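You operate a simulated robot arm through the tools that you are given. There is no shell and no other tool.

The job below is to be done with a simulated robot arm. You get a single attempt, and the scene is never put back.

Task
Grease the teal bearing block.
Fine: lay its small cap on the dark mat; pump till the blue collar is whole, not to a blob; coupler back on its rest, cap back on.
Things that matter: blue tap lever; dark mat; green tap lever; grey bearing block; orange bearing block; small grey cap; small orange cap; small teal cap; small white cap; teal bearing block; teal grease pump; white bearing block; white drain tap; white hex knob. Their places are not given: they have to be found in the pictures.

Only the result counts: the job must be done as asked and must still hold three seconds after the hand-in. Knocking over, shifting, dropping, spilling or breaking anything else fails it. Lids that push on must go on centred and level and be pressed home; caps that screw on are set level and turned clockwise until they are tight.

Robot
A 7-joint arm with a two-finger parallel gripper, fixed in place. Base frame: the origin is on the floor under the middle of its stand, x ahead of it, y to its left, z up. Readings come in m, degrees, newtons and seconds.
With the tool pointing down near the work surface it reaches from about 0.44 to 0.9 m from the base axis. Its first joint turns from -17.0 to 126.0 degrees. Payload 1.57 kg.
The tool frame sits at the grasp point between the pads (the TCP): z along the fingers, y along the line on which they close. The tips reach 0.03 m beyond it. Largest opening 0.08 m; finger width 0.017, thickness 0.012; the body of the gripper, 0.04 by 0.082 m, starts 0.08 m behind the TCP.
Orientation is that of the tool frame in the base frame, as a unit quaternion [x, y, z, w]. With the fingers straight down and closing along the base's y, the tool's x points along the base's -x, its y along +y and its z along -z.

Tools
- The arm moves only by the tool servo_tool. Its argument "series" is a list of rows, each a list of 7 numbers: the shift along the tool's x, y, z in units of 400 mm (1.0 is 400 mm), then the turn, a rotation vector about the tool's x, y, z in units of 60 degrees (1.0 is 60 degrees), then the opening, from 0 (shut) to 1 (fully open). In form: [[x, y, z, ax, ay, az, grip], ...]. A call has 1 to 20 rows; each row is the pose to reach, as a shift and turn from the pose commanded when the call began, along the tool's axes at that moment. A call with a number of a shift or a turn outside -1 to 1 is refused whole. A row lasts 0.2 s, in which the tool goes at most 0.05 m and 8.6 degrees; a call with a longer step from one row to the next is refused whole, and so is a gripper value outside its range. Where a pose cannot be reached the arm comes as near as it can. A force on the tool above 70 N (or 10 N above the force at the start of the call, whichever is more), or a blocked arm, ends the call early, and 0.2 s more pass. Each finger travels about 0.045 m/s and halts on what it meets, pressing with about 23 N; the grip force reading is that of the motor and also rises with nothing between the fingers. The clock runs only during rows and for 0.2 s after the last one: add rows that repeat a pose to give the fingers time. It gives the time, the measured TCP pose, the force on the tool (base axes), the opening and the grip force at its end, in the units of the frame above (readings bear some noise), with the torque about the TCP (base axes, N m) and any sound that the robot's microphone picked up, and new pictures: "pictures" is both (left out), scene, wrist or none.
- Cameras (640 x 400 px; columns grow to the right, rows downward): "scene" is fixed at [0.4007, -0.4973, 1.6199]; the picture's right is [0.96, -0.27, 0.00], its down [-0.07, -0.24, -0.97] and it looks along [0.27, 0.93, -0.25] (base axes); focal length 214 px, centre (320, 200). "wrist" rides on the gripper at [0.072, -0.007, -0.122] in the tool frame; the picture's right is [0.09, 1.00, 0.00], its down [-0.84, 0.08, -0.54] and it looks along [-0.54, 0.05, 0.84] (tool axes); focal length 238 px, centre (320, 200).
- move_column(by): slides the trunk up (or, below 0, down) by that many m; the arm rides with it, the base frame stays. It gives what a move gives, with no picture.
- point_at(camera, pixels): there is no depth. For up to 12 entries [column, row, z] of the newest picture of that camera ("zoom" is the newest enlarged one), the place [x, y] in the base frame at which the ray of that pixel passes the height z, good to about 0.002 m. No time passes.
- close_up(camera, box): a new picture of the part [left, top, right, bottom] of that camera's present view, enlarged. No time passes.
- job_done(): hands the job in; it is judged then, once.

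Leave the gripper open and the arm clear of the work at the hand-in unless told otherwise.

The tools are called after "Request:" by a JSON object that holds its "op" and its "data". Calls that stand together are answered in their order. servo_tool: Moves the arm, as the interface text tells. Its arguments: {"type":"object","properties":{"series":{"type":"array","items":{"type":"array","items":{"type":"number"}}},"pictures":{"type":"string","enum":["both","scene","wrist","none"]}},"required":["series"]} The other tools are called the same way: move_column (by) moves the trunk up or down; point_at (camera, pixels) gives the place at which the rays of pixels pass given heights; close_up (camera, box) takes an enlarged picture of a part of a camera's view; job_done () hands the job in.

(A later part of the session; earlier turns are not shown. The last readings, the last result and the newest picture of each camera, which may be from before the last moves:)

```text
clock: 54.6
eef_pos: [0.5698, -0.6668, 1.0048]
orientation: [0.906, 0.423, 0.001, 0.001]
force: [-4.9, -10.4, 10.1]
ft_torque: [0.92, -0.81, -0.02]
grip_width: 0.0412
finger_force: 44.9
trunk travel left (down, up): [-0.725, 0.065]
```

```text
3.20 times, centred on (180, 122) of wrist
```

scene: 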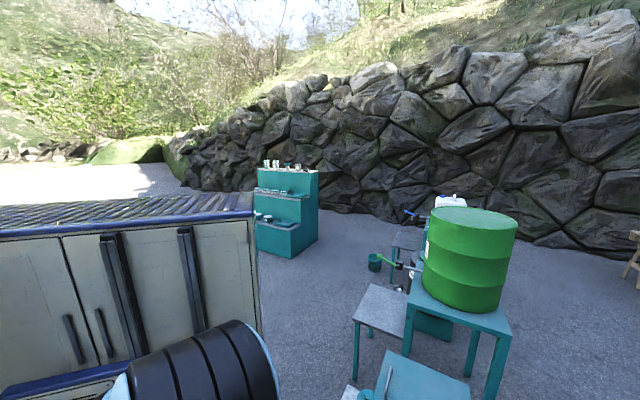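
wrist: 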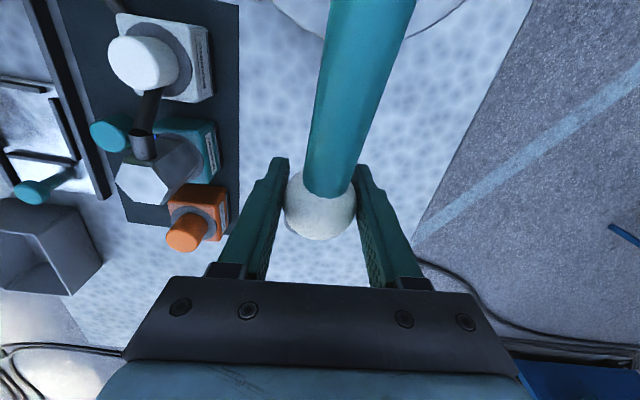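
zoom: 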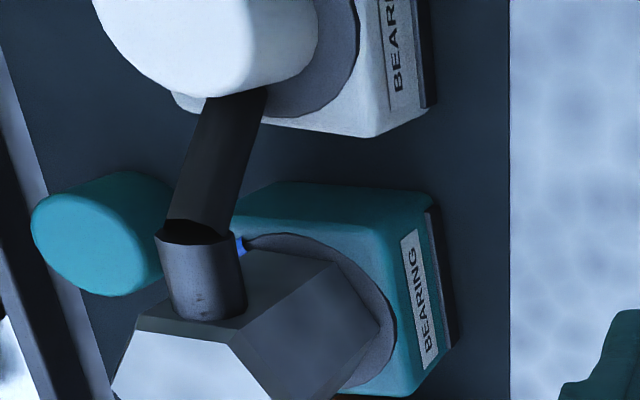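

A first bit of blue grease appears at the coupler base near (155,136). I'll look closer, then continue the down-stroke a little.

Request:
{"op": "close_up", "data": {"camera": "wrist", "box": [110, 100, 230, 175]}}

Request:
{"op": "servo_tool", "data": {"series": [[0.002, 0, 0.016, 0, 0, 0, 0.4], [0.006, 0, 0.032, 0, 0, 0, 0.4], [0.01, 0, 0.048, 0, 0, 0, 0.4], [0.0125, 0, 0.058, 0, 0, 0, 0.4]], "pictures": "wrist"}}

Request:
{"op": "close_up", "data": {"camera": "wrist", "box": [90, 110, 210, 185]}}

```text
5.33 times, centred on (170, 138) of wrist
```

zoom: 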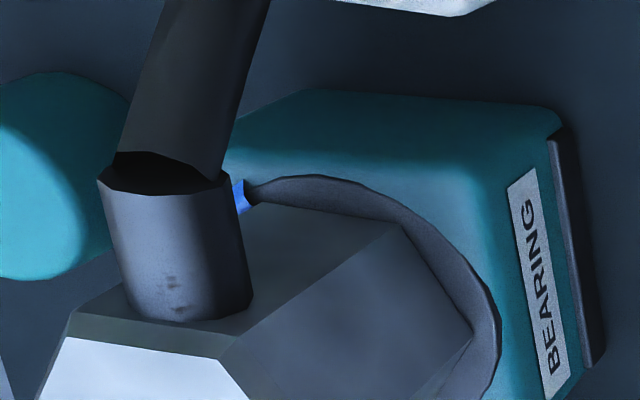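

```text
clock: 55.6
eef_pos: [0.5725, -0.664, 0.9817]
orientation: [0.906, 0.423, 0.0, 0.002]
force: [6.3, -20.8, 10.6]
ft_torque: [1.05, -0.73, 0.04]
grip_width: 0.0415
finger_force: 44.9
trunk travel left (down, up): [-0.725, 0.065]
```

wrist: 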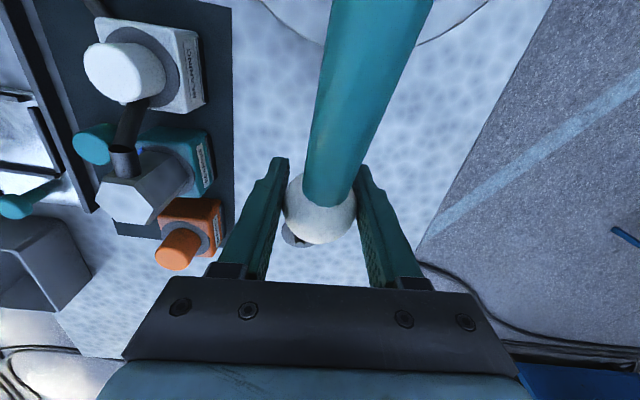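

```text
5.33 times, centred on (150, 148) of wrist
```

zoom: 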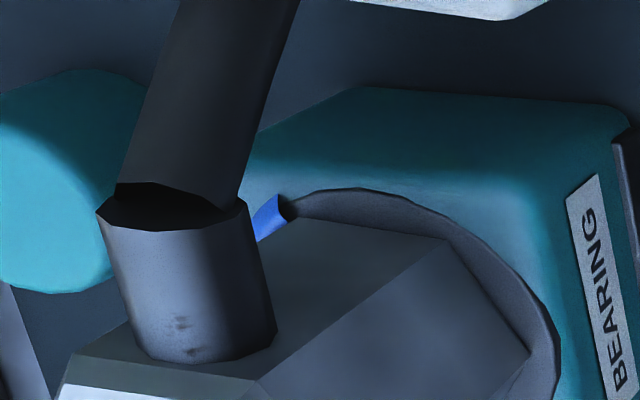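

The blue arc is growing, visible beside the barb. I'll relieve the side load and continue the down-stroke in small steps to find its end.

Request:
{"op": "servo_tool", "data": {"series": [[0.0, 0.003, 0.012, 0, 0, 0, 0.4], [0.002, 0.003, 0.025, 0, 0, 0, 0.4], [0.004, 0.003, 0.037, 0, 0, 0, 0.4]], "pictures": "wrist"}}

Request:
{"op": "close_up", "data": {"camera": "wrist", "box": [80, 110, 200, 185]}}

```text
clock: 56.4
eef_pos: [0.5751, -0.6612, 0.9664]
orientation: [0.906, 0.424, 0.001, 0.0]
force: [13.1, -4.8, 14.3]
ft_torque: [0.9, -0.48, 0.04]
grip_width: 0.0414
finger_force: 44.4
trunk travel left (down, up): [-0.725, 0.065]
```

wrist: 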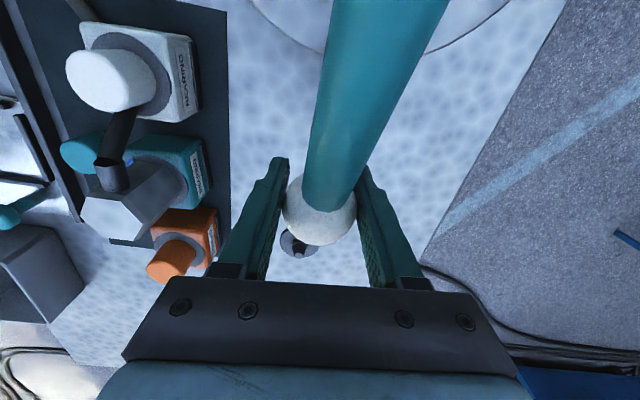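

```text
5.33 times, centred on (140, 148) of wrist
```

zoom: 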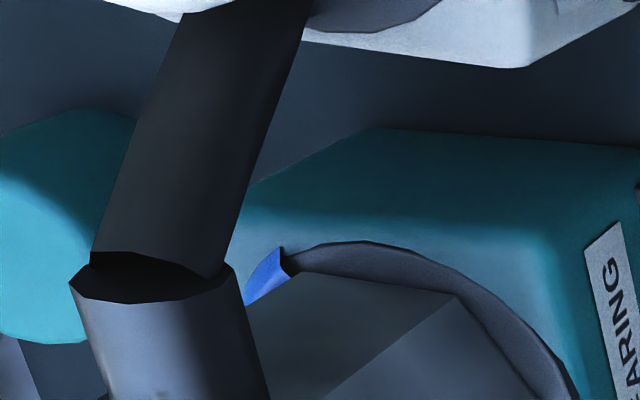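

Ball is at z 0.966 (lever about -20 degrees), 14 N. The rest of the collar is hidden from here, so I'll return the lever to the top along its arc and then inspect the coupler from other sides.

Request:
{"op": "servo_tool", "data": {"series": [[-0.006, 0, -0.03, 0, 0, 0, 0.4], [-0.011, 0, -0.062, 0, 0, 0, 0.4], [-0.0155, 0, -0.095, 0, 0, 0, 0.4], [-0.019, 0, -0.128, 0, 0, 0, 0.4], [-0.0205, 0, -0.162, 0, 0, 0, 0.4], [-0.019, 0, -0.196, 0, 0, 0, 0.4], [-0.0155, 0, -0.2285, 0, 0, 0, 0.4], [-0.009, 0, -0.258, 0, 0, 0, 0.4], [-0.002, 0.001, -0.286, 0, 0, 0, 0.4], [0.006, 0.001, -0.308, 0, 0, 0, 0.4], [0.0125, 0.002, -0.328, 0, 0, 0, 0.4], [0.0188, 0.002, -0.347, 0, 0, 0, 0.4]], "pictures": "wrist"}}

Request:
{"op": "close_up", "data": {"camera": "wrist", "box": [130, 60, 330, 185]}}

```text
clock: 59.0
eef_pos: [0.5789, -0.6585, 1.1019]
orientation: [0.907, 0.422, -0.001, -0.003]
force: [-10.3, -3.5, -34.0]
ft_torque: [-0.07, -0.08, 0.0]
grip_width: 0.0418
finger_force: 45.2
trunk travel left (down, up): [-0.725, 0.065]
```

wrist: 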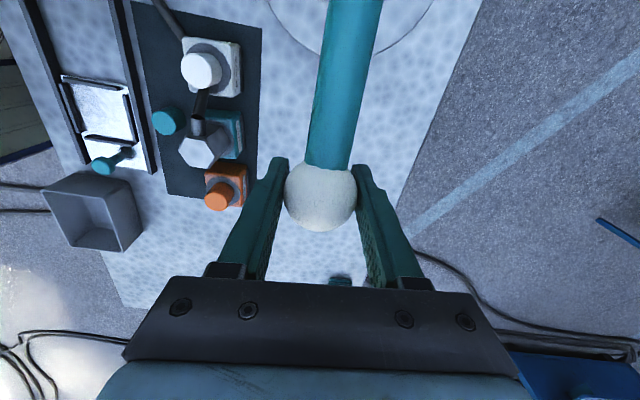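

```text
3.20 times, centred on (230, 122) of wrist
```

zoom: 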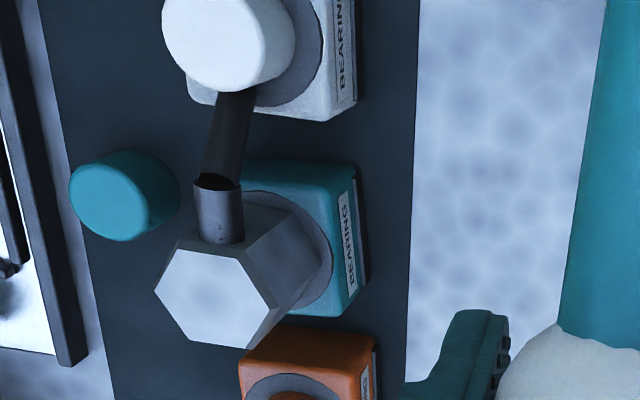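

At the upper stop (-34 N pull). I'll ease off 3 mm, release the ball, and rise clear.

Request:
{"op": "servo_tool", "data": {"series": [[0, 0, 0.008, 0, 0, 0, 0.4], [0, 0, 0.008, 0, 0, 0, 0.6], [0, 0, 0.008, 0, 0, 0, 0.8], [0, 0, 0.008, 0, 0, 0, 0.95], [0, 0, -0.05, 0, 0, 0, 0.95], [0, 0, -0.15, 0, 0, 0, 0.95], [0, 0, -0.25, 0, 0, 0, 0.95]], "pictures": "wrist"}}

Request:
{"op": "close_up", "data": {"camera": "wrist", "box": [190, 70, 350, 170]}}

```text
clock: 60.6
eef_pos: [0.579, -0.6567, 1.2063]
orientation: [0.906, 0.423, 0.0, -0.001]
force: [0.3, -0.8, -0.2]
ft_torque: [0.01, 0.01, -0.03]
grip_width: 0.0759
finger_force: 0.1
trunk travel left (down, up): [-0.725, 0.065]
```

wrist: 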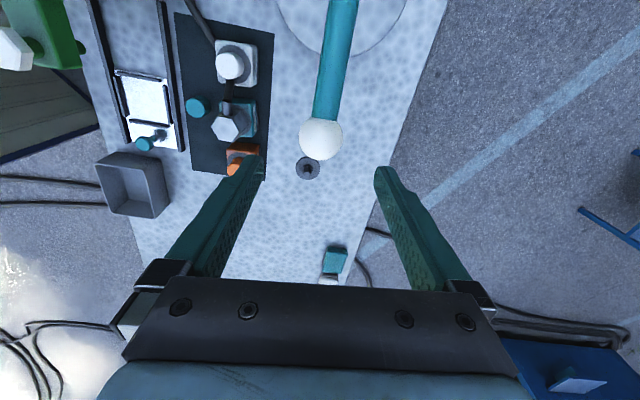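

```text
4.00 times, centred on (270, 120) of wrist
```

zoom: 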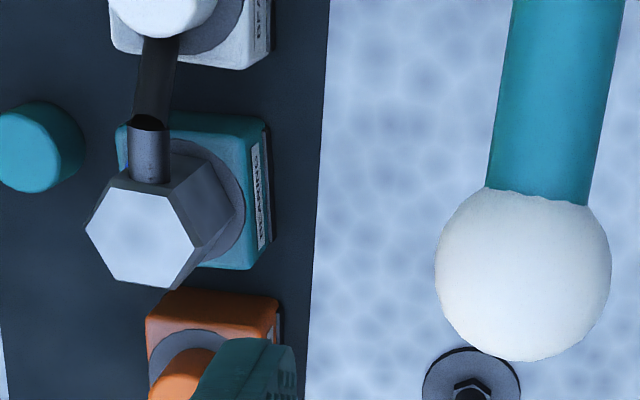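

The lever stays up on release. Now I'll move to the inner side of the block and look at the coupler base from there.

Request:
{"op": "servo_tool", "data": {"series": [[-0.006, -0.063, 0, 0, 0, -0.125, 0.95], [-0.012, -0.127, 0, 0, 0, -0.25, 0.95], [-0.017, -0.19, 0, 0, 0, -0.375, 0.95], [-0.023, -0.254, 0, 0, 0, -0.5, 0.95], [-0.029, -0.317, 0, 0, 0, -0.625, 0.95], [-0.035, -0.38, 0, 0, 0, -0.75, 0.95], [-0.04, -0.444, 0, 0, 0, -0.875, 0.95], [-0.046, -0.507, 0, 0, 0, -1.0, 0.95], [-0.046, -0.507, 0.12, 0, 0, -1.0, 0.8], [-0.046, -0.507, 0.24, 0, 0, -1.0, 0.8], [-0.046, -0.507, 0.36, 0, 0, -1.0, 0.8], [-0.046, -0.507, 0.48, 0, 0, -1.0, 0.8], [-0.046, -0.507, 0.58, 0, 0, -1.0, 0.8]], "pictures": "wrist"}}

Request:
{"op": "close_up", "data": {"camera": "wrist", "box": [240, 120, 400, 220]}}

```text
clock: 63.4
eef_pos: [0.4149, -0.5381, 0.9734]
orientation: [0.574, 0.819, -0.001, 0.0]
force: [-0.2, 0.3, -0.5]
ft_torque: [0.0, -0.08, 0.01]
grip_width: 0.0639
finger_force: 0.1
trunk travel left (down, up): [-0.725, 0.065]
```

wrist: 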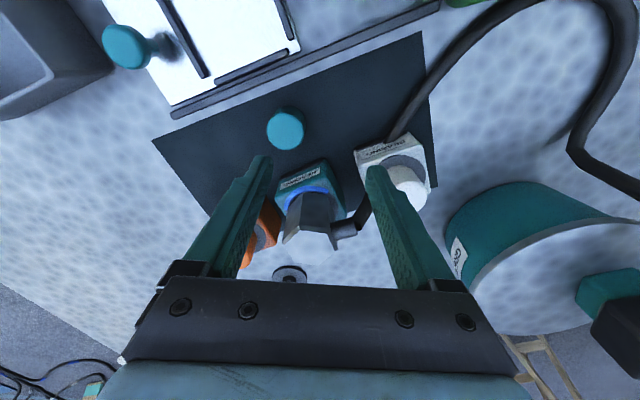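

```text
4.00 times, centred on (320, 170) of wrist
```

zoom: 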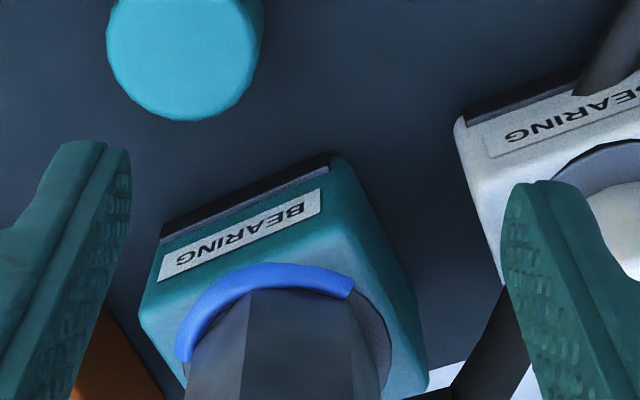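

After one stroke the blue arc spans from about 70 degrees to about 200 degrees (base angles) on the inner side — roughly a third or a bit more. I'll look from the orange-block side to see where its other end is.

Request:
{"op": "servo_tool", "data": {"series": [[-0.01, -0.018, 0, 0, 0, -0.115, 0.8], [-0.02, -0.037, 0, 0, 0, -0.23, 0.8], [-0.029, -0.055, 0, 0, 0, -0.345, 0.8], [-0.038, -0.074, 0, 0, 0, -0.46, 0.8], [-0.048, -0.092, 0, 0, 0, -0.575, 0.8], [-0.058, -0.111, 0, 0, 0, -0.69, 0.8], [-0.067, -0.13, 0, 0, 0, -0.805, 0.8], [-0.077, -0.148, 0, 0, 0, -0.917, 0.8]], "pictures": "wrist"}}

Request:
{"op": "close_up", "data": {"camera": "wrist", "box": [240, 130, 400, 230]}}

```text
clock: 65.2
eef_pos: [0.3696, -0.5909, 0.9741]
orientation: [0.13, 0.992, 0.001, 0.0]
force: [0.3, 0.0, 0.6]
ft_torque: [0.0, 0.01, -0.02]
grip_width: 0.0637
finger_force: 0.0
trunk travel left (down, up): [-0.725, 0.065]
```

wrist: 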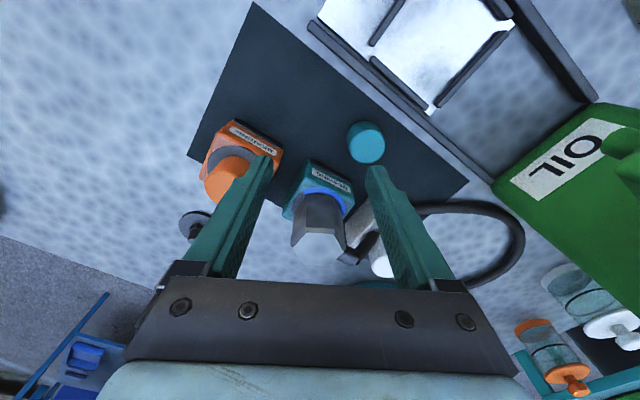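

```text
4.00 times, centred on (320, 180) of wrist
```

zoom: 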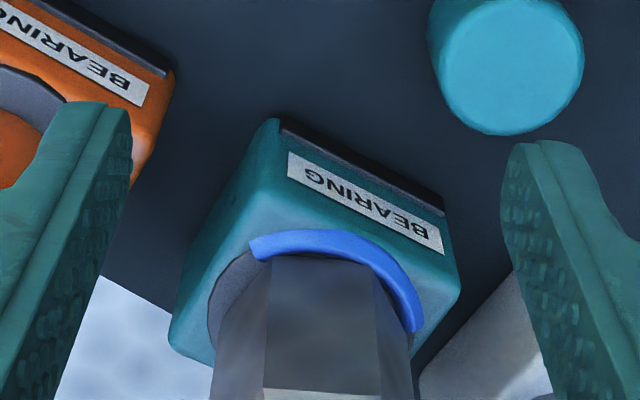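

The arc runs from about 78 to 190 degrees: roughly a third of the collar per stroke. So about two more like it should be needed, with a careful check near the end. I'll go back up and over to the lever ball.

Request:
{"op": "servo_tool", "data": {"series": [[0, 0, -0.115, 0, 0, 0, 0.9], [0, 0, -0.23, 0, 0, 0, 1], [0, 0, -0.345, 0, 0, 0, 1], [0, 0, -0.46, 0, 0, 0, 1], [0, 0, -0.575, 0, 0, 0, 1], [0, 0, -0.69, 0, 0, 0, 1], [0, 0, -0.7, 0, 0, 0.125, 1], [0, 0, -0.7, 0, 0, 0.25, 1], [0, 0, -0.7, 0, 0, 0.375, 1], [0, 0, -0.7, 0, 0, 0.5, 1], [0, 0, -0.7, 0, 0, 0.625, 1], [0, 0, -0.7, 0, 0, 0.75, 1], [0, 0, -0.7, 0, 0, 0.875, 1], [0, 0, -0.7, 0, 0, 1.0, 1]], "pictures": "none"}}

Request:
{"op": "servo_tool", "data": {"series": [[-0.037, 0.058, 0, 0, 0, 0.115, 1], [-0.075, 0.116, 0, 0, 0, 0.23, 1], [-0.112, 0.174, 0, 0, 0, 0.345, 1], [-0.15, 0.232, 0, 0, 0, 0.46, 1], [-0.187, 0.29, 0, 0, 0, 0.575, 1], [-0.224, 0.348, 0, 0, 0, 0.69, 1], [-0.262, 0.406, 0, 0, 0, 0.805, 1], [-0.299, 0.4635, 0, 0, 0, 0.917, 1], [-0.299, 0.4635, 0, 0, 0, 0.917, 1]], "pictures": "wrist"}}

```text
clock: 68.2
eef_pos: [0.3676, -0.5917, 1.2535]
orientation: [0.609, 0.793, 0.0, 0.0]
force: [0.7, -0.3, 0.7]
ft_torque: [0.03, -0.03, -0.04]
grip_width: 0.0798
finger_force: 0.0
trunk travel left (down, up): [-0.725, 0.065]
```

```text
clock: 70.2
eef_pos: [0.5805, -0.6577, 1.2542]
orientation: [0.907, 0.422, -0.001, 0.001]
force: [-0.3, -0.4, -0.7]
ft_torque: [-0.01, 0.02, -0.03]
grip_width: 0.0798
finger_force: 0.0
trunk travel left (down, up): [-0.725, 0.065]
```

wrist: 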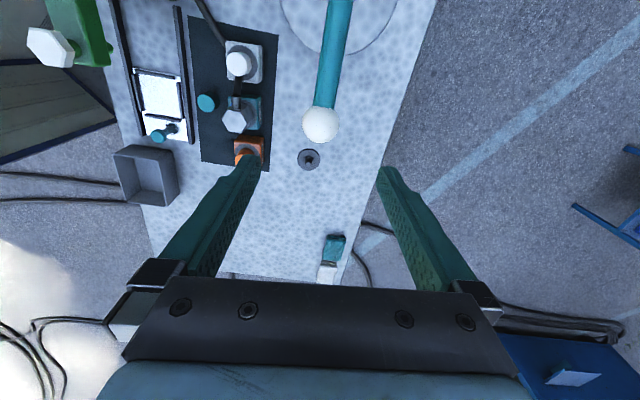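

The ball is at (321,125), about 2.5 mm outward. From the side loads, the lever plane is nearer 45 degrees, so I'll turn 5 degrees, correct 2.5 mm, and descend to grip height.

Request:
{"op": "servo_tool", "data": {"series": [[-0.006, 0.001, 0.09, 0, 0, 0.04, 1], [-0.006, 0.001, 0.18, 0, 0, 0.083, 1], [-0.006, 0.001, 0.27, 0, 0, 0.083, 1], [-0.006, 0.001, 0.34, 0, 0, 0.083, 1], [-0.006, 0.001, 0.3755, 0, 0, 0.083, 1]], "pictures": "wrist"}}

Request:
{"op": "close_up", "data": {"camera": "wrist", "box": [200, 110, 440, 260]}}

```text
clock: 71.4
eef_pos: [0.5785, -0.6596, 1.1024]
orientation: [0.924, 0.383, 0.0, -0.001]
force: [-1.3, 0.1, 0.1]
ft_torque: [-0.05, 0.01, -0.01]
grip_width: 0.0798
finger_force: 0.1
trunk travel left (down, up): [-0.725, 0.065]
```

wrist: 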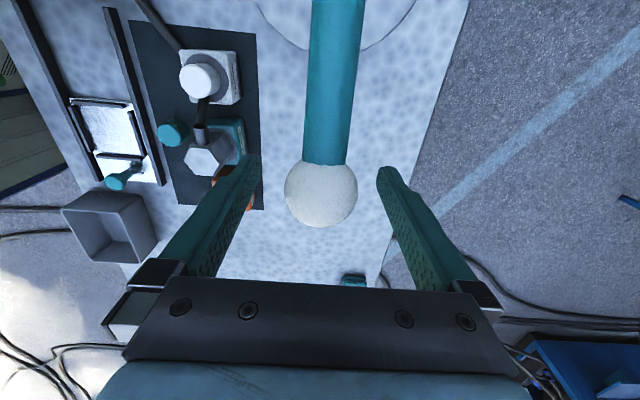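

```text
2.67 times, centred on (320, 185) of wrist
```

zoom: 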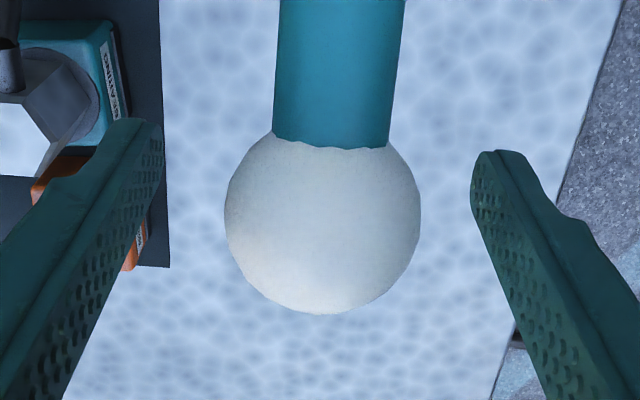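

The ball is centred and the lever lies in the tool's plane. Closing on it.

Request:
{"op": "servo_tool", "data": {"series": [[0, 0, 0, 0, 0, 0, 0.75], [0, 0, 0, 0, 0, 0, 0.55], [0, 0, 0, 0, 0, 0, 0.4], [0, 0, 0, 0, 0, 0, 0.4], [0, 0, 0, 0, 0, 0, 0.4]], "pictures": "none"}}

Request:
{"op": "servo_tool", "data": {"series": [[-0.006, 0, 0.015, 0, 0, 0, 0.4], [-0.0115, 0, 0.031, 0, 0, 0, 0.4], [-0.0165, 0, 0.046, 0, 0, 0, 0.4], [-0.0208, 0, 0.061, 0, 0, 0, 0.4], [-0.026, 0, 0.079, 0, 0, 0, 0.4], [-0.03, 0, 0.098, 0, 0, 0, 0.4], [-0.0335, 0, 0.1185, 0, 0, 0, 0.4], [-0.0365, 0, 0.14, 0, 0, 0, 0.4], [-0.038, 0, 0.1625, 0, 0, 0, 0.4], [-0.0385, 0, 0.185, 0, 0, 0, 0.4]], "pictures": "none"}}

```text
clock: 72.6
eef_pos: [0.5776, -0.6594, 1.1029]
orientation: [0.924, 0.383, 0.0, 0.0]
force: [2.3, -2.5, -1.8]
ft_torque: [-0.14, -0.05, -0.02]
grip_width: 0.0414
finger_force: 37.3
trunk travel left (down, up): [-0.725, 0.065]
```

```text
clock: 74.8
eef_pos: [0.5645, -0.6724, 1.0294]
orientation: [0.924, 0.383, 0.0, -0.001]
force: [10.9, -9.0, 9.5]
ft_torque: [0.99, -0.56, -0.12]
grip_width: 0.0413
finger_force: 44.7
trunk travel left (down, up): [-0.725, 0.065]
```

Going well (9.5 N up-force). I'll continue the second down-stroke to about -20 degrees, with a 1 mm sideways correction.

Request:
{"op": "servo_tool", "data": {"series": [[0.001, 0.003, 0.022, 0, 0, 0, 0.4], [0.0025, 0.003, 0.045, 0, 0, 0, 0.4], [0.0045, 0.003, 0.067, 0, 0, 0, 0.4], [0.008, 0.003, 0.087, 0, 0, 0, 0.4], [0.012, 0.003, 0.107, 0, 0, 0, 0.4], [0.0165, 0.003, 0.125, 0, 0, 0, 0.4], [0.022, 0.003, 0.144, 0, 0, 0, 0.4], [0.028, 0.003, 0.162, 0, 0, 0, 0.4]], "pictures": "wrist"}}

Request:
{"op": "close_up", "data": {"camera": "wrist", "box": [80, 110, 200, 185]}}

```text
clock: 76.6
eef_pos: [0.5718, -0.6648, 0.9661]
orientation: [0.924, 0.382, 0.0, 0.001]
force: [-14.5, -6.8, 12.0]
ft_torque: [0.58, -0.42, -0.04]
grip_width: 0.0411
finger_force: 45.1
trunk travel left (down, up): [-0.725, 0.065]
```

wrist: 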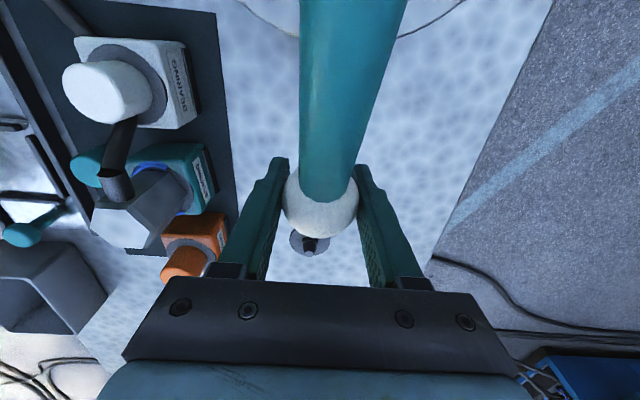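

```text
5.33 times, centred on (140, 148) of wrist
```

zoom: 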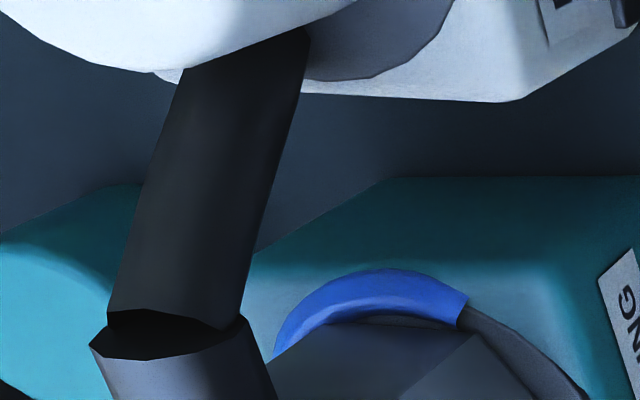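

The blue arc now reaches round to about 25 degrees on this side (it grows both ways about the inner side). I'll return the lever up for the third stroke.

Request:
{"op": "servo_tool", "data": {"series": [[-0.008, 0, -0.025, 0, 0, 0, 0.4], [-0.015, 0, -0.05, 0, 0, 0, 0.4], [-0.0235, 0, -0.09, 0, 0, 0, 0.4], [-0.0275, -0.002, -0.125, 0, 0, 0, 0.4], [-0.029, -0.003, -0.162, 0, 0, 0, 0.4], [-0.0275, -0.003, -0.196, 0, 0, 0, 0.4], [-0.0235, -0.003, -0.2285, 0, 0, 0, 0.4], [-0.0175, -0.003, -0.258, 0, 0, 0, 0.4], [-0.0105, -0.003, -0.285, 0, 0, 0, 0.4], [-0.003, -0.003, -0.305, 0, 0, 0, 0.4], [0.004, -0.003, -0.325, 0, 0, 0, 0.4], [0.0095, -0.003, -0.342, 0, 0, 0, 0.4]], "pictures": "wrist"}}

Request:
{"op": "close_up", "data": {"camera": "wrist", "box": [140, 80, 300, 180]}}

```text
clock: 79.2
eef_pos: [0.5769, -0.661, 1.0983]
orientation: [0.924, 0.382, -0.001, -0.002]
force: [7.4, -5.2, -14.8]
ft_torque: [-0.48, 0.46, 0.15]
grip_width: 0.0412
finger_force: 45.6
trunk travel left (down, up): [-0.725, 0.065]
```

wrist: 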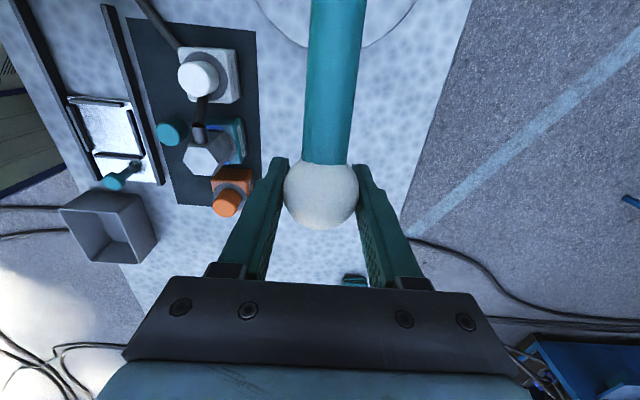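

```text
4.00 times, centred on (220, 130) of wrist
```

zoom: 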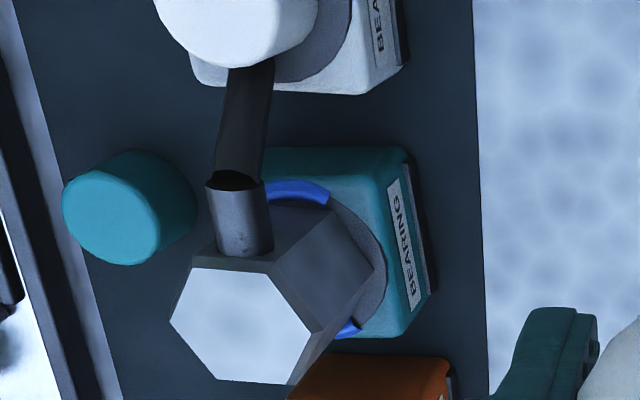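

From here both ends of the blue arc are visible at (222,130) and (230,162), with a gap of roughly 130 degrees on the right side. Third stroke: first down to 0 degrees.

Request:
{"op": "servo_tool", "data": {"series": [[-0.005, 0, 0.01, 0, 0, 0, 0.4], [-0.0105, 0, 0.026, 0, 0, 0, 0.4], [-0.0155, 0, 0.041, 0, 0, 0, 0.4], [-0.0198, 0.001, 0.056, 0, 0, 0, 0.4], [-0.025, 0.001, 0.074, 0, 0, 0, 0.4], [-0.029, 0.002, 0.093, 0, 0, 0, 0.4], [-0.0325, 0.002, 0.1135, 0, 0, 0, 0.4], [-0.0355, 0.002, 0.135, 0, 0, 0, 0.4], [-0.037, 0.003, 0.1575, 0, 0, 0, 0.4], [-0.0375, 0.003, 0.18, 0, 0, 0, 0.4]], "pictures": "wrist"}}

Request:
{"op": "close_up", "data": {"camera": "wrist", "box": [110, 100, 230, 175]}}

```text
clock: 81.4
eef_pos: [0.565, -0.6735, 1.0296]
orientation: [0.924, 0.382, -0.002, 0.0]
force: [-7.7, -8.2, 10.3]
ft_torque: [0.97, -0.8, -0.1]
grip_width: 0.0412
finger_force: 44.7
trunk travel left (down, up): [-0.725, 0.065]
```

wrist: 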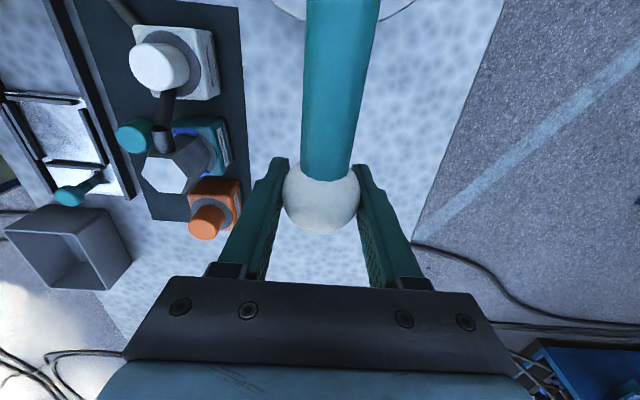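

```text
5.33 times, centred on (170, 138) of wrist
```

zoom: 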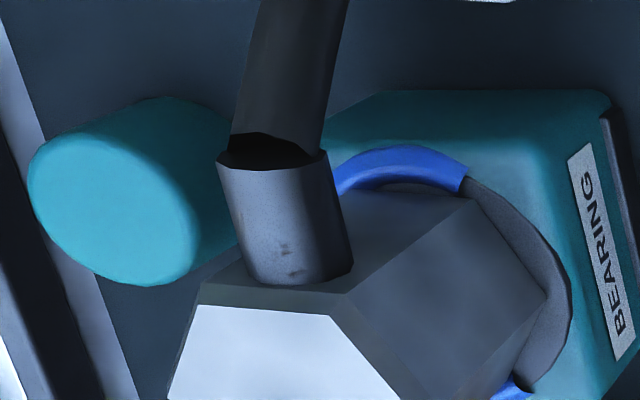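

The gap is unchanged so far, as dispensing comes in the lower half of the stroke. Continuing the third stroke down to about -8 degrees and checking.

Request:
{"op": "servo_tool", "data": {"series": [[0.001, 0, 0.022, 0, 0, 0, 0.4], [0.0025, 0, 0.045, 0, 0, 0, 0.4], [0.0045, 0, 0.067, 0, 0, 0, 0.4]], "pictures": "wrist"}}

Request:
{"op": "close_up", "data": {"camera": "wrist", "box": [100, 110, 220, 185]}}

```text
clock: 82.2
eef_pos: [0.5657, -0.6716, 1.0012]
orientation: [0.924, 0.383, 0.0, 0.0]
force: [-12.5, -5.7, 9.6]
ft_torque: [0.92, -0.74, -0.04]
grip_width: 0.0414
finger_force: 45.3
trunk travel left (down, up): [-0.725, 0.065]
```

wrist: 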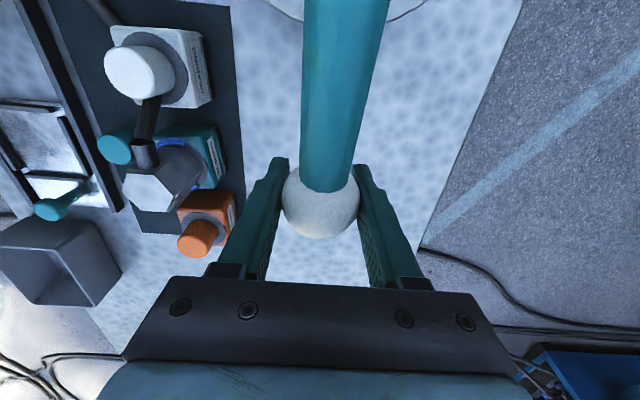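

```text
5.33 times, centred on (160, 148) of wrist
```

zoom: 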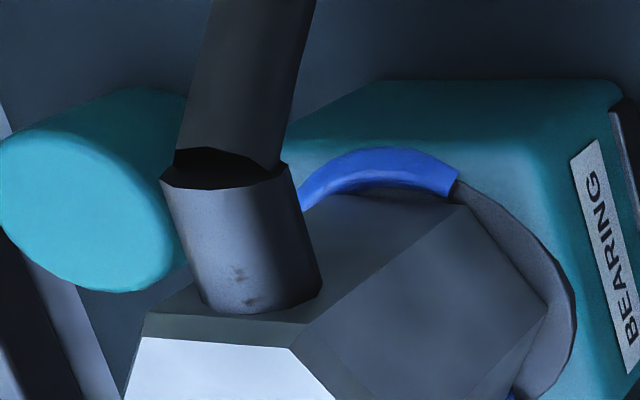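

Still unchanged at z 1.001. A bit further down.

Request:
{"op": "servo_tool", "data": {"series": [[0.0035, 0, 0.02, 0, 0, 0, 0.4], [0.0075, 0, 0.04, 0, 0, 0, 0.4]], "pictures": "wrist"}}

Request:
{"op": "close_up", "data": {"camera": "wrist", "box": [90, 110, 210, 185]}}

```text
clock: 82.8
eef_pos: [0.5688, -0.6685, 0.9864]
orientation: [0.924, 0.382, 0.0, 0.0]
force: [-17.1, -7.7, 8.4]
ft_torque: [0.93, -0.88, 0.09]
grip_width: 0.0414
finger_force: 45.2
trunk travel left (down, up): [-0.725, 0.065]
```

wrist: 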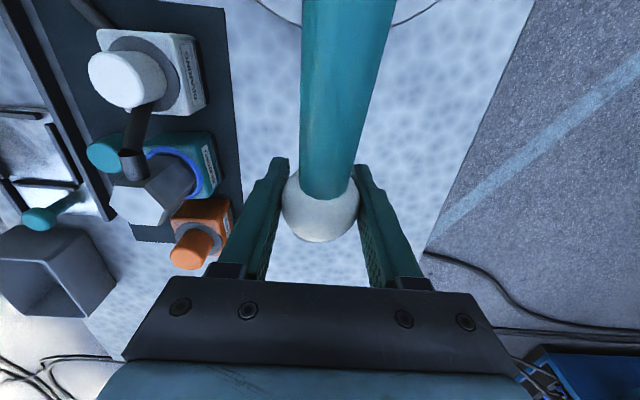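

```text
5.33 times, centred on (150, 148) of wrist
```

zoom: 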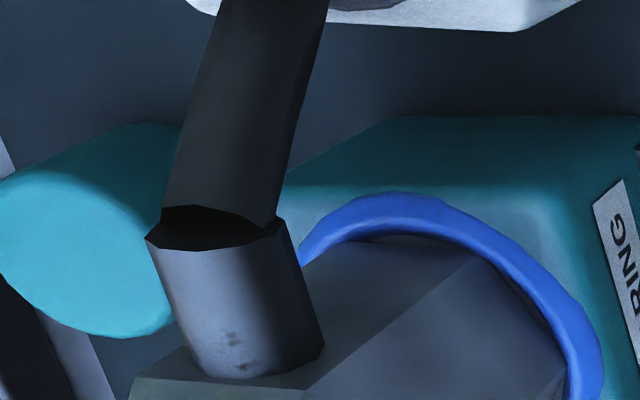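

The collar jumped to whole all along the visible side. I'll stop pumping now and return the lever to the top gently.

Request:
{"op": "servo_tool", "data": {"series": [[-0.006, 0, -0.035, 0, 0, 0, 0.4], [-0.0105, 0, -0.07, 0, 0, 0, 0.4], [-0.0125, -0.001, -0.107, 0, 0, 0, 0.4], [-0.011, -0.002, -0.14, 0, 0, 0, 0.4], [-0.0075, -0.003, -0.1735, 0, 0, 0, 0.4], [-0.0015, -0.003, -0.203, 0, 0, 0, 0.4], [0.0055, -0.003, -0.231, 0, 0, 0, 0.4], [0.013, -0.003, -0.251, 0, 0, 0, 0.4], [0.019, -0.003, -0.269, 0, 0, 0, 0.4], [0.0255, -0.003, -0.287, 0, 0, 0, 0.4]], "pictures": "wrist"}}

Request:
{"op": "close_up", "data": {"camera": "wrist", "box": [150, 90, 270, 165]}}

```text
clock: 85.0
eef_pos: [0.5742, -0.6621, 1.0961]
orientation: [0.924, 0.382, -0.002, -0.002]
force: [9.8, -4.8, -29.6]
ft_torque: [-0.52, 0.74, 0.12]
grip_width: 0.0412
finger_force: 45.1
trunk travel left (down, up): [-0.725, 0.065]
```

wrist: 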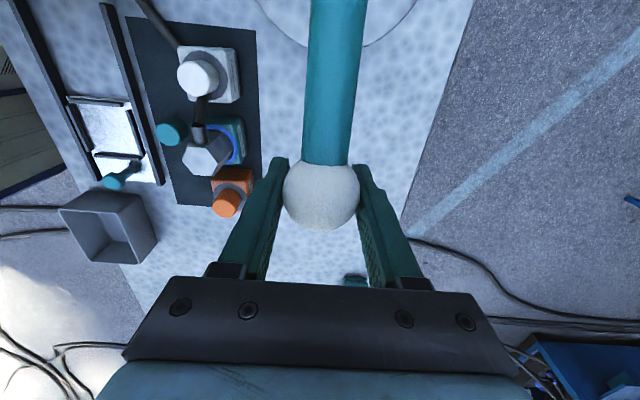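

```text
5.33 times, centred on (210, 128) of wrist
```

zoom: 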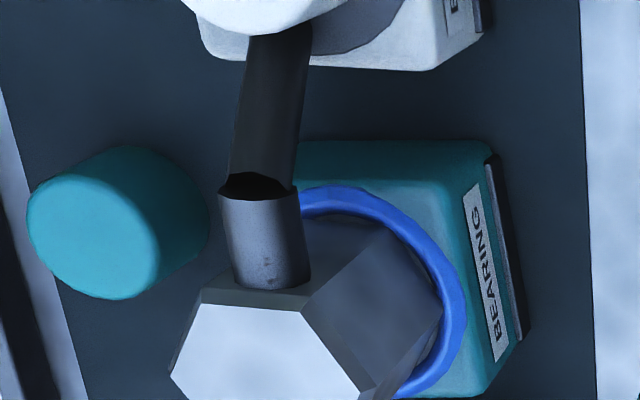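

The blue collar is whole all round the visible part. I'll ease off the stop, release the ball and rise clear.

Request:
{"op": "servo_tool", "data": {"series": [[0, 0, 0.006, 0, 0, 0, 0.4], [0, 0, 0.006, 0, 0, 0, 0.55], [0, 0, 0.006, 0, 0, 0, 0.75], [0, 0, 0.006, 0, 0, 0, 0.95], [0, 0, 0.006, 0, 0, 0, 0.95], [0, 0, -0.06, 0, 0, 0, 0.95], [0, 0, -0.16, 0, 0, 0, 0.95], [0, 0, -0.27, 0, 0, 0, 0.95], [0, 0, -0.38, 0, 0, 0, 0.95]], "pictures": "wrist"}}

Request:
{"op": "close_up", "data": {"camera": "wrist", "box": [190, 70, 350, 170]}}

```text
clock: 87.0
eef_pos: [0.5768, -0.6583, 1.2545]
orientation: [0.924, 0.383, 0.0, 0.0]
force: [-0.1, -0.1, 0.7]
ft_torque: [0.0, 0.02, 0.01]
grip_width: 0.076
finger_force: 0.1
trunk travel left (down, up): [-0.725, 0.065]
```

wrist: 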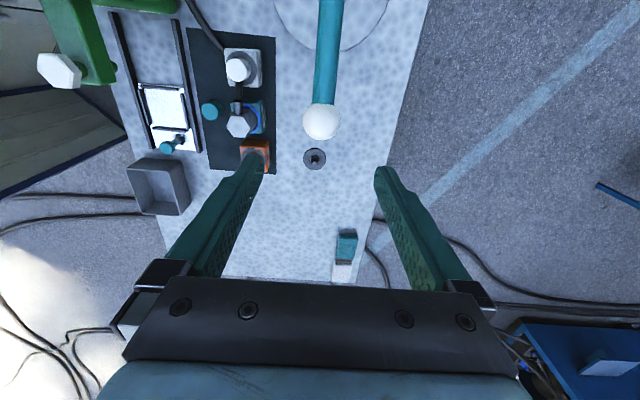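

```text
4.00 times, centred on (270, 120) of wrist
```

zoom: 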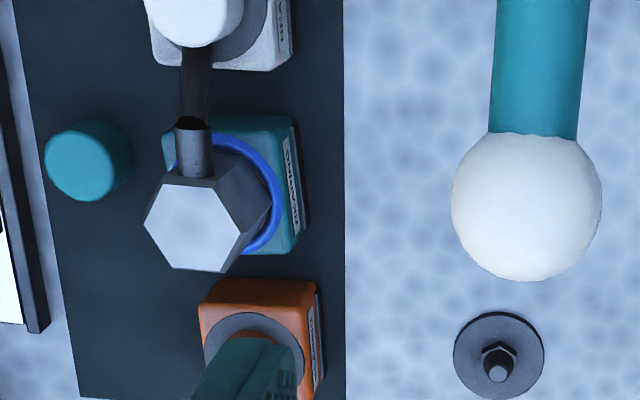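

The lever stays up and the collar is whole on this side. Next: back to the coupler. I'll go above it with the earlier orientation and come down to z 1.0.

Request:
{"op": "servo_tool", "data": {"series": [[-0.026, -0.057, 0, 0, 0, -0.083, 0.95], [-0.052, -0.115, 0, 0, 0, -0.167, 0.95], [-0.079, -0.172, 0, 0, 0, -0.25, 0.95], [-0.105, -0.229, 0, 0, 0, -0.333, 0.95], [-0.131, -0.287, 0, 0, 0, -0.417, 0.95], [-0.157, -0.344, 0, 0, 0, -0.5, 0.95], [-0.157, -0.344, 0.11, 0, 0, -0.5, 0.95], [-0.157, -0.344, 0.22, 0, 0, -0.5, 0.95], [-0.157, -0.344, 0.33, 0, 0, -0.5, 0.95], [-0.157, -0.344, 0.44, 0, 0, -0.5, 0.95], [-0.157, -0.344, 0.55, 0, 0, -0.5, 0.95], [-0.157, -0.344, 0.636, 0, 0, -0.5, 0.95]], "pictures": "wrist"}}

Request:
{"op": "close_up", "data": {"camera": "wrist", "box": [220, 60, 420, 185]}}

```text
clock: 89.6
eef_pos: [0.4345, -0.6058, 0.9976]
orientation: [0.794, 0.609, 0.0, 0.0]
force: [0.0, -0.3, 0.4]
ft_torque: [-0.02, 0.01, -0.01]
grip_width: 0.0761
finger_force: 0.1
trunk travel left (down, up): [-0.725, 0.065]
```

wrist: 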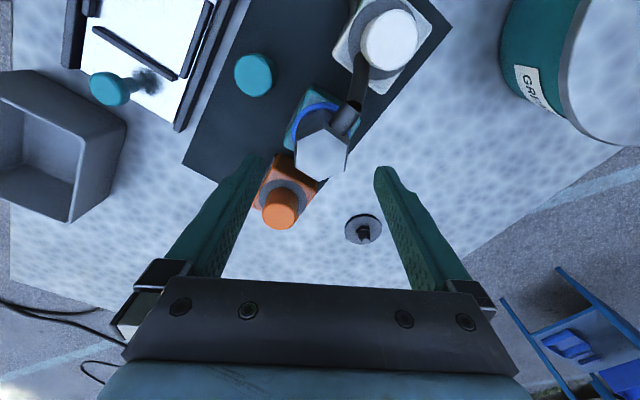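

```text
3.20 times, centred on (320, 122) of wrist
```

zoom: 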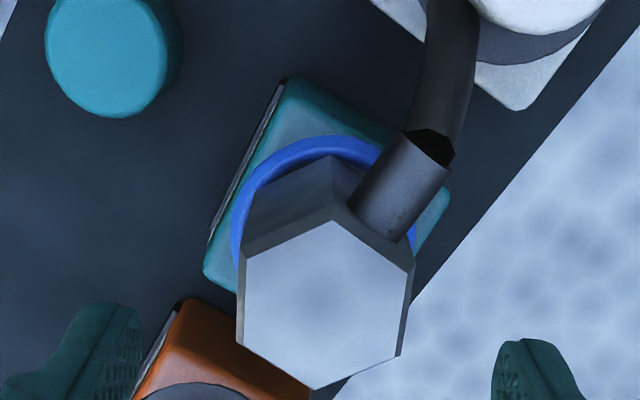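

The coupler is centred between the fingers. Descending to TCP z 0.952 around it.

Request:
{"op": "servo_tool", "data": {"series": [[0.0025, 0.001, 0.04, 0, 0, 0, 0.95], [0.0025, 0.001, 0.075, 0, 0, 0, 0.95], [0.0025, 0.001, 0.1, 0, 0, 0, 0.95], [0.0025, 0.001, 0.114, 0, 0, 0, 0.95]], "pictures": "wrist"}}

Request:
{"op": "close_up", "data": {"camera": "wrist", "box": [220, 60, 420, 185]}}

```text
clock: 90.6
eef_pos: [0.4351, -0.6059, 0.9538]
orientation: [0.793, 0.609, 0.0, 0.0]
force: [0.3, 0.9, 0.1]
ft_torque: [0.0, 0.04, -0.01]
grip_width: 0.0761
finger_force: 0.1
trunk travel left (down, up): [-0.725, 0.065]
```

wrist: 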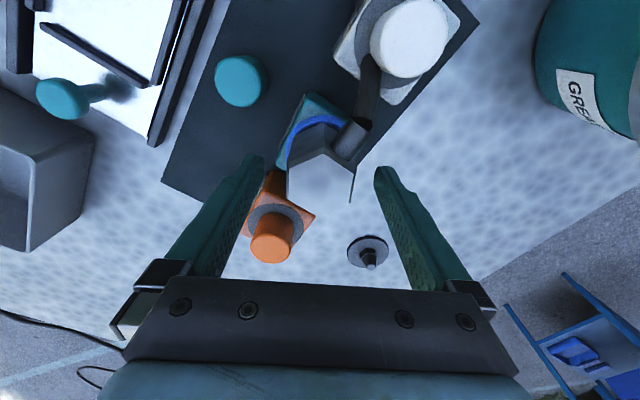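

```text
3.20 times, centred on (320, 122) of wrist
```

zoom: 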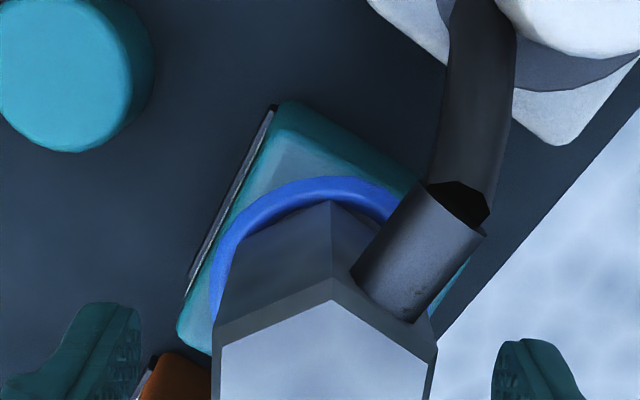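

Clear on all sides. Closing on the coupler.

Request:
{"op": "servo_tool", "data": {"series": [[0, 0, 0, 0, 0, 0, 0.8], [0, 0, 0, 0, 0, 0, 0.6], [0, 0, 0, 0, 0, 0, 0.42], [0, 0, 0, 0, 0, 0, 0.42], [0, 0, 0, 0, 0, 0, 0.42]], "pictures": "wrist"}}

Request:
{"op": "servo_tool", "data": {"series": [[0, 0, -0.005, 0, 0, 0, 0.42], [0, 0, -0.01, 0, 0, 0, 0.42], [0, 0, -0.02, 0, 0, 0, 0.42]], "pictures": "none"}}

```text
clock: 91.8
eef_pos: [0.4352, -0.6061, 0.9532]
orientation: [0.793, 0.609, 0.0, -0.001]
force: [0.3, 0.0, 0.5]
ft_torque: [0.01, 0.0, -0.03]
grip_width: 0.0407
finger_force: 23.2
trunk travel left (down, up): [-0.725, 0.065]
```

wrist: 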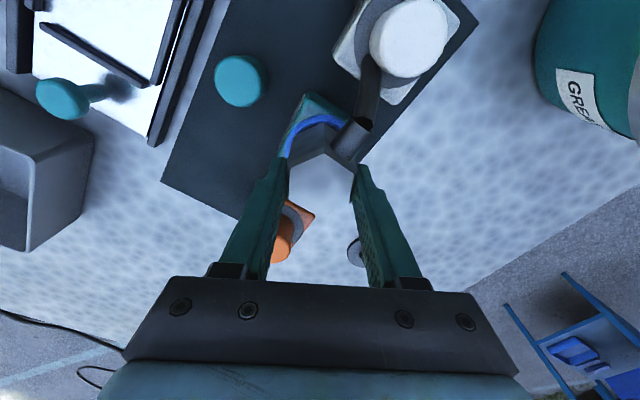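

```text
clock: 92.6
eef_pos: [0.4351, -0.6067, 0.9625]
orientation: [0.793, 0.609, 0.0, 0.001]
force: [0.0, 0.4, -1.1]
ft_torque: [0.01, 0.0, 0.01]
grip_width: 0.0403
finger_force: 23.0
trunk travel left (down, up): [-0.725, 0.065]
```

Lifts freely. Raising to about 1.03, then looking at the collar.

Request:
{"op": "servo_tool", "data": {"series": [[0, 0, -0.03, 0, 0, 0, 0.42], [0, 0, -0.065, 0, 0, 0, 0.42], [0, 0, -0.1, 0, 0, 0, 0.42], [0, 0, -0.135, 0, 0, 0, 0.42], [0, 0, -0.17, 0, 0, 0, 0.42]], "pictures": "wrist"}}

Request:
{"op": "close_up", "data": {"camera": "wrist", "box": [240, 70, 400, 170]}}

```text
clock: 93.8
eef_pos: [0.4354, -0.6048, 1.0285]
orientation: [0.793, 0.609, 0.0, 0.0]
force: [-0.3, 0.6, -1.6]
ft_torque: [-0.02, -0.01, -0.01]
grip_width: 0.0405
finger_force: 23.2
trunk travel left (down, up): [-0.725, 0.065]
```

wrist: 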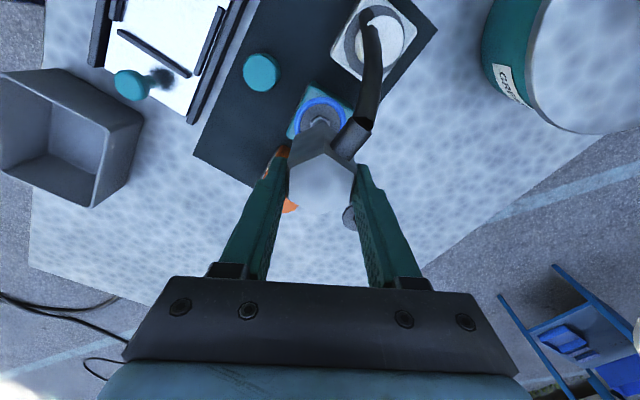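

```text
4.00 times, centred on (320, 120) of wrist
```

zoom: 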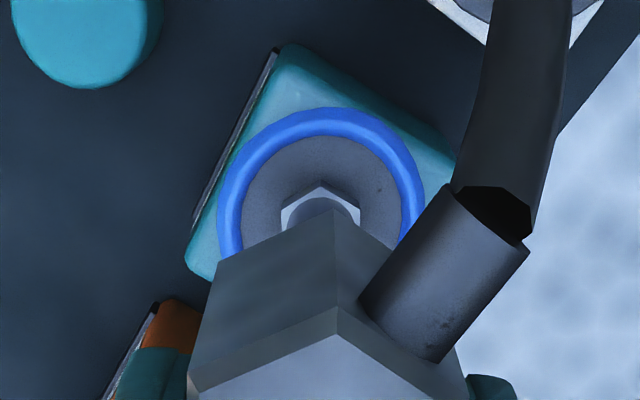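

The collar is an unbroken ring. Now I'll carry the coupler back above its rest (TCP target (0.469,-0.7687)), staying high, then lower to z 0.96.

Request:
{"op": "servo_tool", "data": {"series": [[-0.07, 0.035, 0, 0, 0, 0, 0.42], [-0.14, 0.07, 0, 0, 0, 0, 0.42], [-0.21, 0.106, 0, 0, 0, 0, 0.42], [-0.28, 0.141, 0, 0, 0, 0, 0.42], [-0.34, 0.171, 0, 0, 0, 0, 0.42], [-0.374, 0.188, 0, 0, 0, 0, 0.42], [-0.374, 0.188, 0.06, 0, 0, 0, 0.42], [-0.374, 0.188, 0.12, 0, 0, 0, 0.42], [-0.374, 0.188, 0.135, 0, 0, 0, 0.42]], "pictures": "wrist"}}

Request:
{"op": "close_up", "data": {"camera": "wrist", "box": [220, 60, 420, 185]}}

```text
clock: 95.8
eef_pos: [0.4688, -0.7696, 0.9739]
orientation: [0.793, 0.609, 0.0, -0.001]
force: [0.3, 0.1, -0.9]
ft_torque: [0.01, 0.0, 0.0]
grip_width: 0.0403
finger_force: 23.2
trunk travel left (down, up): [-0.725, 0.065]
```

wrist: 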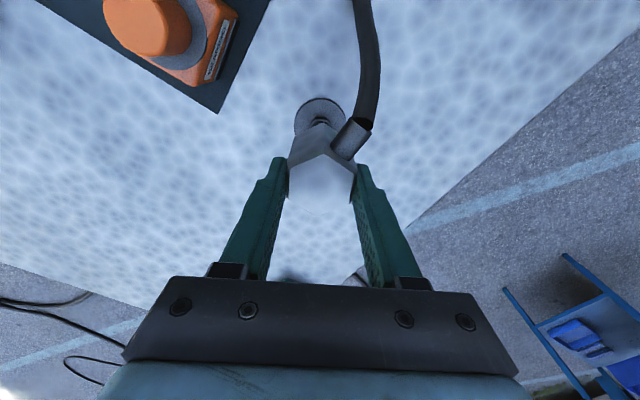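

```text
3.20 times, centred on (320, 122) of wrist
```

zoom: 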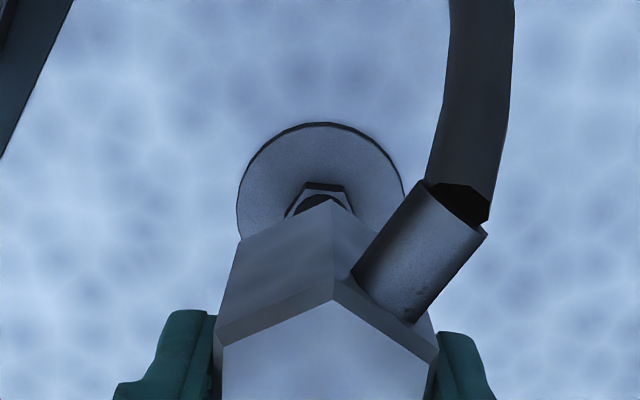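

The view nearly matches the one when I lifted it; the rest is about 1 mm inward, so I'll correct by 1 mm and lower in small steps.

Request:
{"op": "servo_tool", "data": {"series": [[0.0028, 0.001, 0.02, 0, 0, 0, 0.42], [0.0028, 0.001, 0.04, 0, 0, 0, 0.42], [0.0028, 0.001, 0.06, 0, 0, 0, 0.42], [0.0028, 0.001, 0.08, 0, 0, 0, 0.42], [0.0028, 0.001, 0.1, 0, 0, 0, 0.42], [0.0028, 0.001, 0.115, 0, 0, 0, 0.42]], "pictures": "wrist"}}

Request:
{"op": "close_up", "data": {"camera": "wrist", "box": [220, 60, 420, 185]}}

```text
clock: 97.2
eef_pos: [0.4684, -0.7701, 0.9301]
orientation: [0.793, 0.609, 0.0, 0.0]
force: [-0.2, -0.4, -1.3]
ft_torque: [-0.02, 0.0, 0.03]
grip_width: 0.0404
finger_force: 23.0
trunk travel left (down, up): [-0.725, 0.065]
```

wrist: 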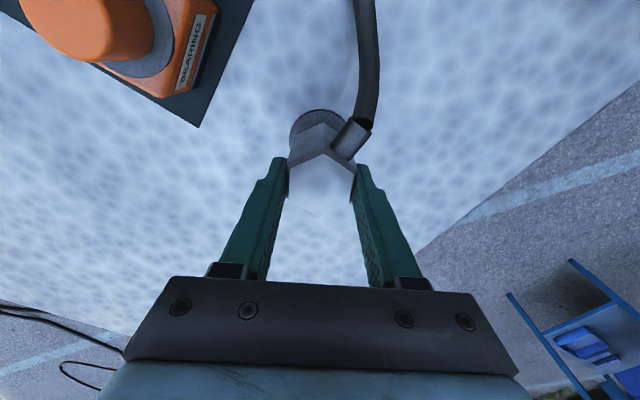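

```text
3.20 times, centred on (320, 122) of wrist
```

zoom: 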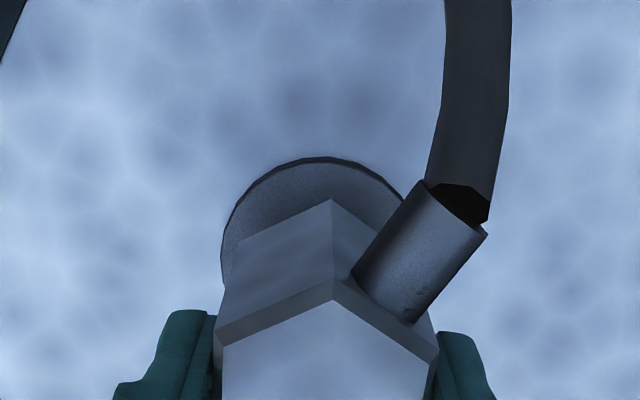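

Free so far at 0.930. Continuing down in small steps.

Request:
{"op": "servo_tool", "data": {"series": [[0, 0, 0.008, 0, 0, 0, 0.42], [0, 0, 0.016, 0, 0, 0, 0.42], [0, 0, 0.024, 0, 0, 0, 0.42], [0, 0, 0.032, 0, 0, 0, 0.42]], "pictures": "none"}}

Request:
{"op": "servo_tool", "data": {"series": [[0, 0, 0.005, 0, 0, 0, 0.42], [0, 0, 0.008, 0, 0, 0, 0.42]], "pictures": "none"}}

Request:
{"op": "servo_tool", "data": {"series": [[0, 0, 0.004, 0, 0, 0, 0.42]], "pictures": "none"}}

```text
clock: 98.2
eef_pos: [0.4701, -0.7697, 0.917]
orientation: [0.794, 0.608, 0.0, -0.001]
force: [-0.5, -0.4, -1.1]
ft_torque: [0.01, -0.02, 0.0]
grip_width: 0.0402
finger_force: 22.6
trunk travel left (down, up): [-0.725, 0.065]
```

```text
clock: 98.8
eef_pos: [0.4705, -0.7704, 0.9133]
orientation: [0.793, 0.609, 0.0, 0.001]
force: [-0.7, 1.1, -1.6]
ft_torque: [0.01, -0.02, 0.0]
grip_width: 0.0406
finger_force: 22.6
trunk travel left (down, up): [-0.725, 0.065]
```

```text
clock: 99.2
eef_pos: [0.4697, -0.7706, 0.9117]
orientation: [0.793, 0.609, 0.001, -0.001]
force: [0.2, 0.3, -1.0]
ft_torque: [-0.02, -0.02, -0.02]
grip_width: 0.0407
finger_force: 22.7
trunk travel left (down, up): [-0.725, 0.065]
```

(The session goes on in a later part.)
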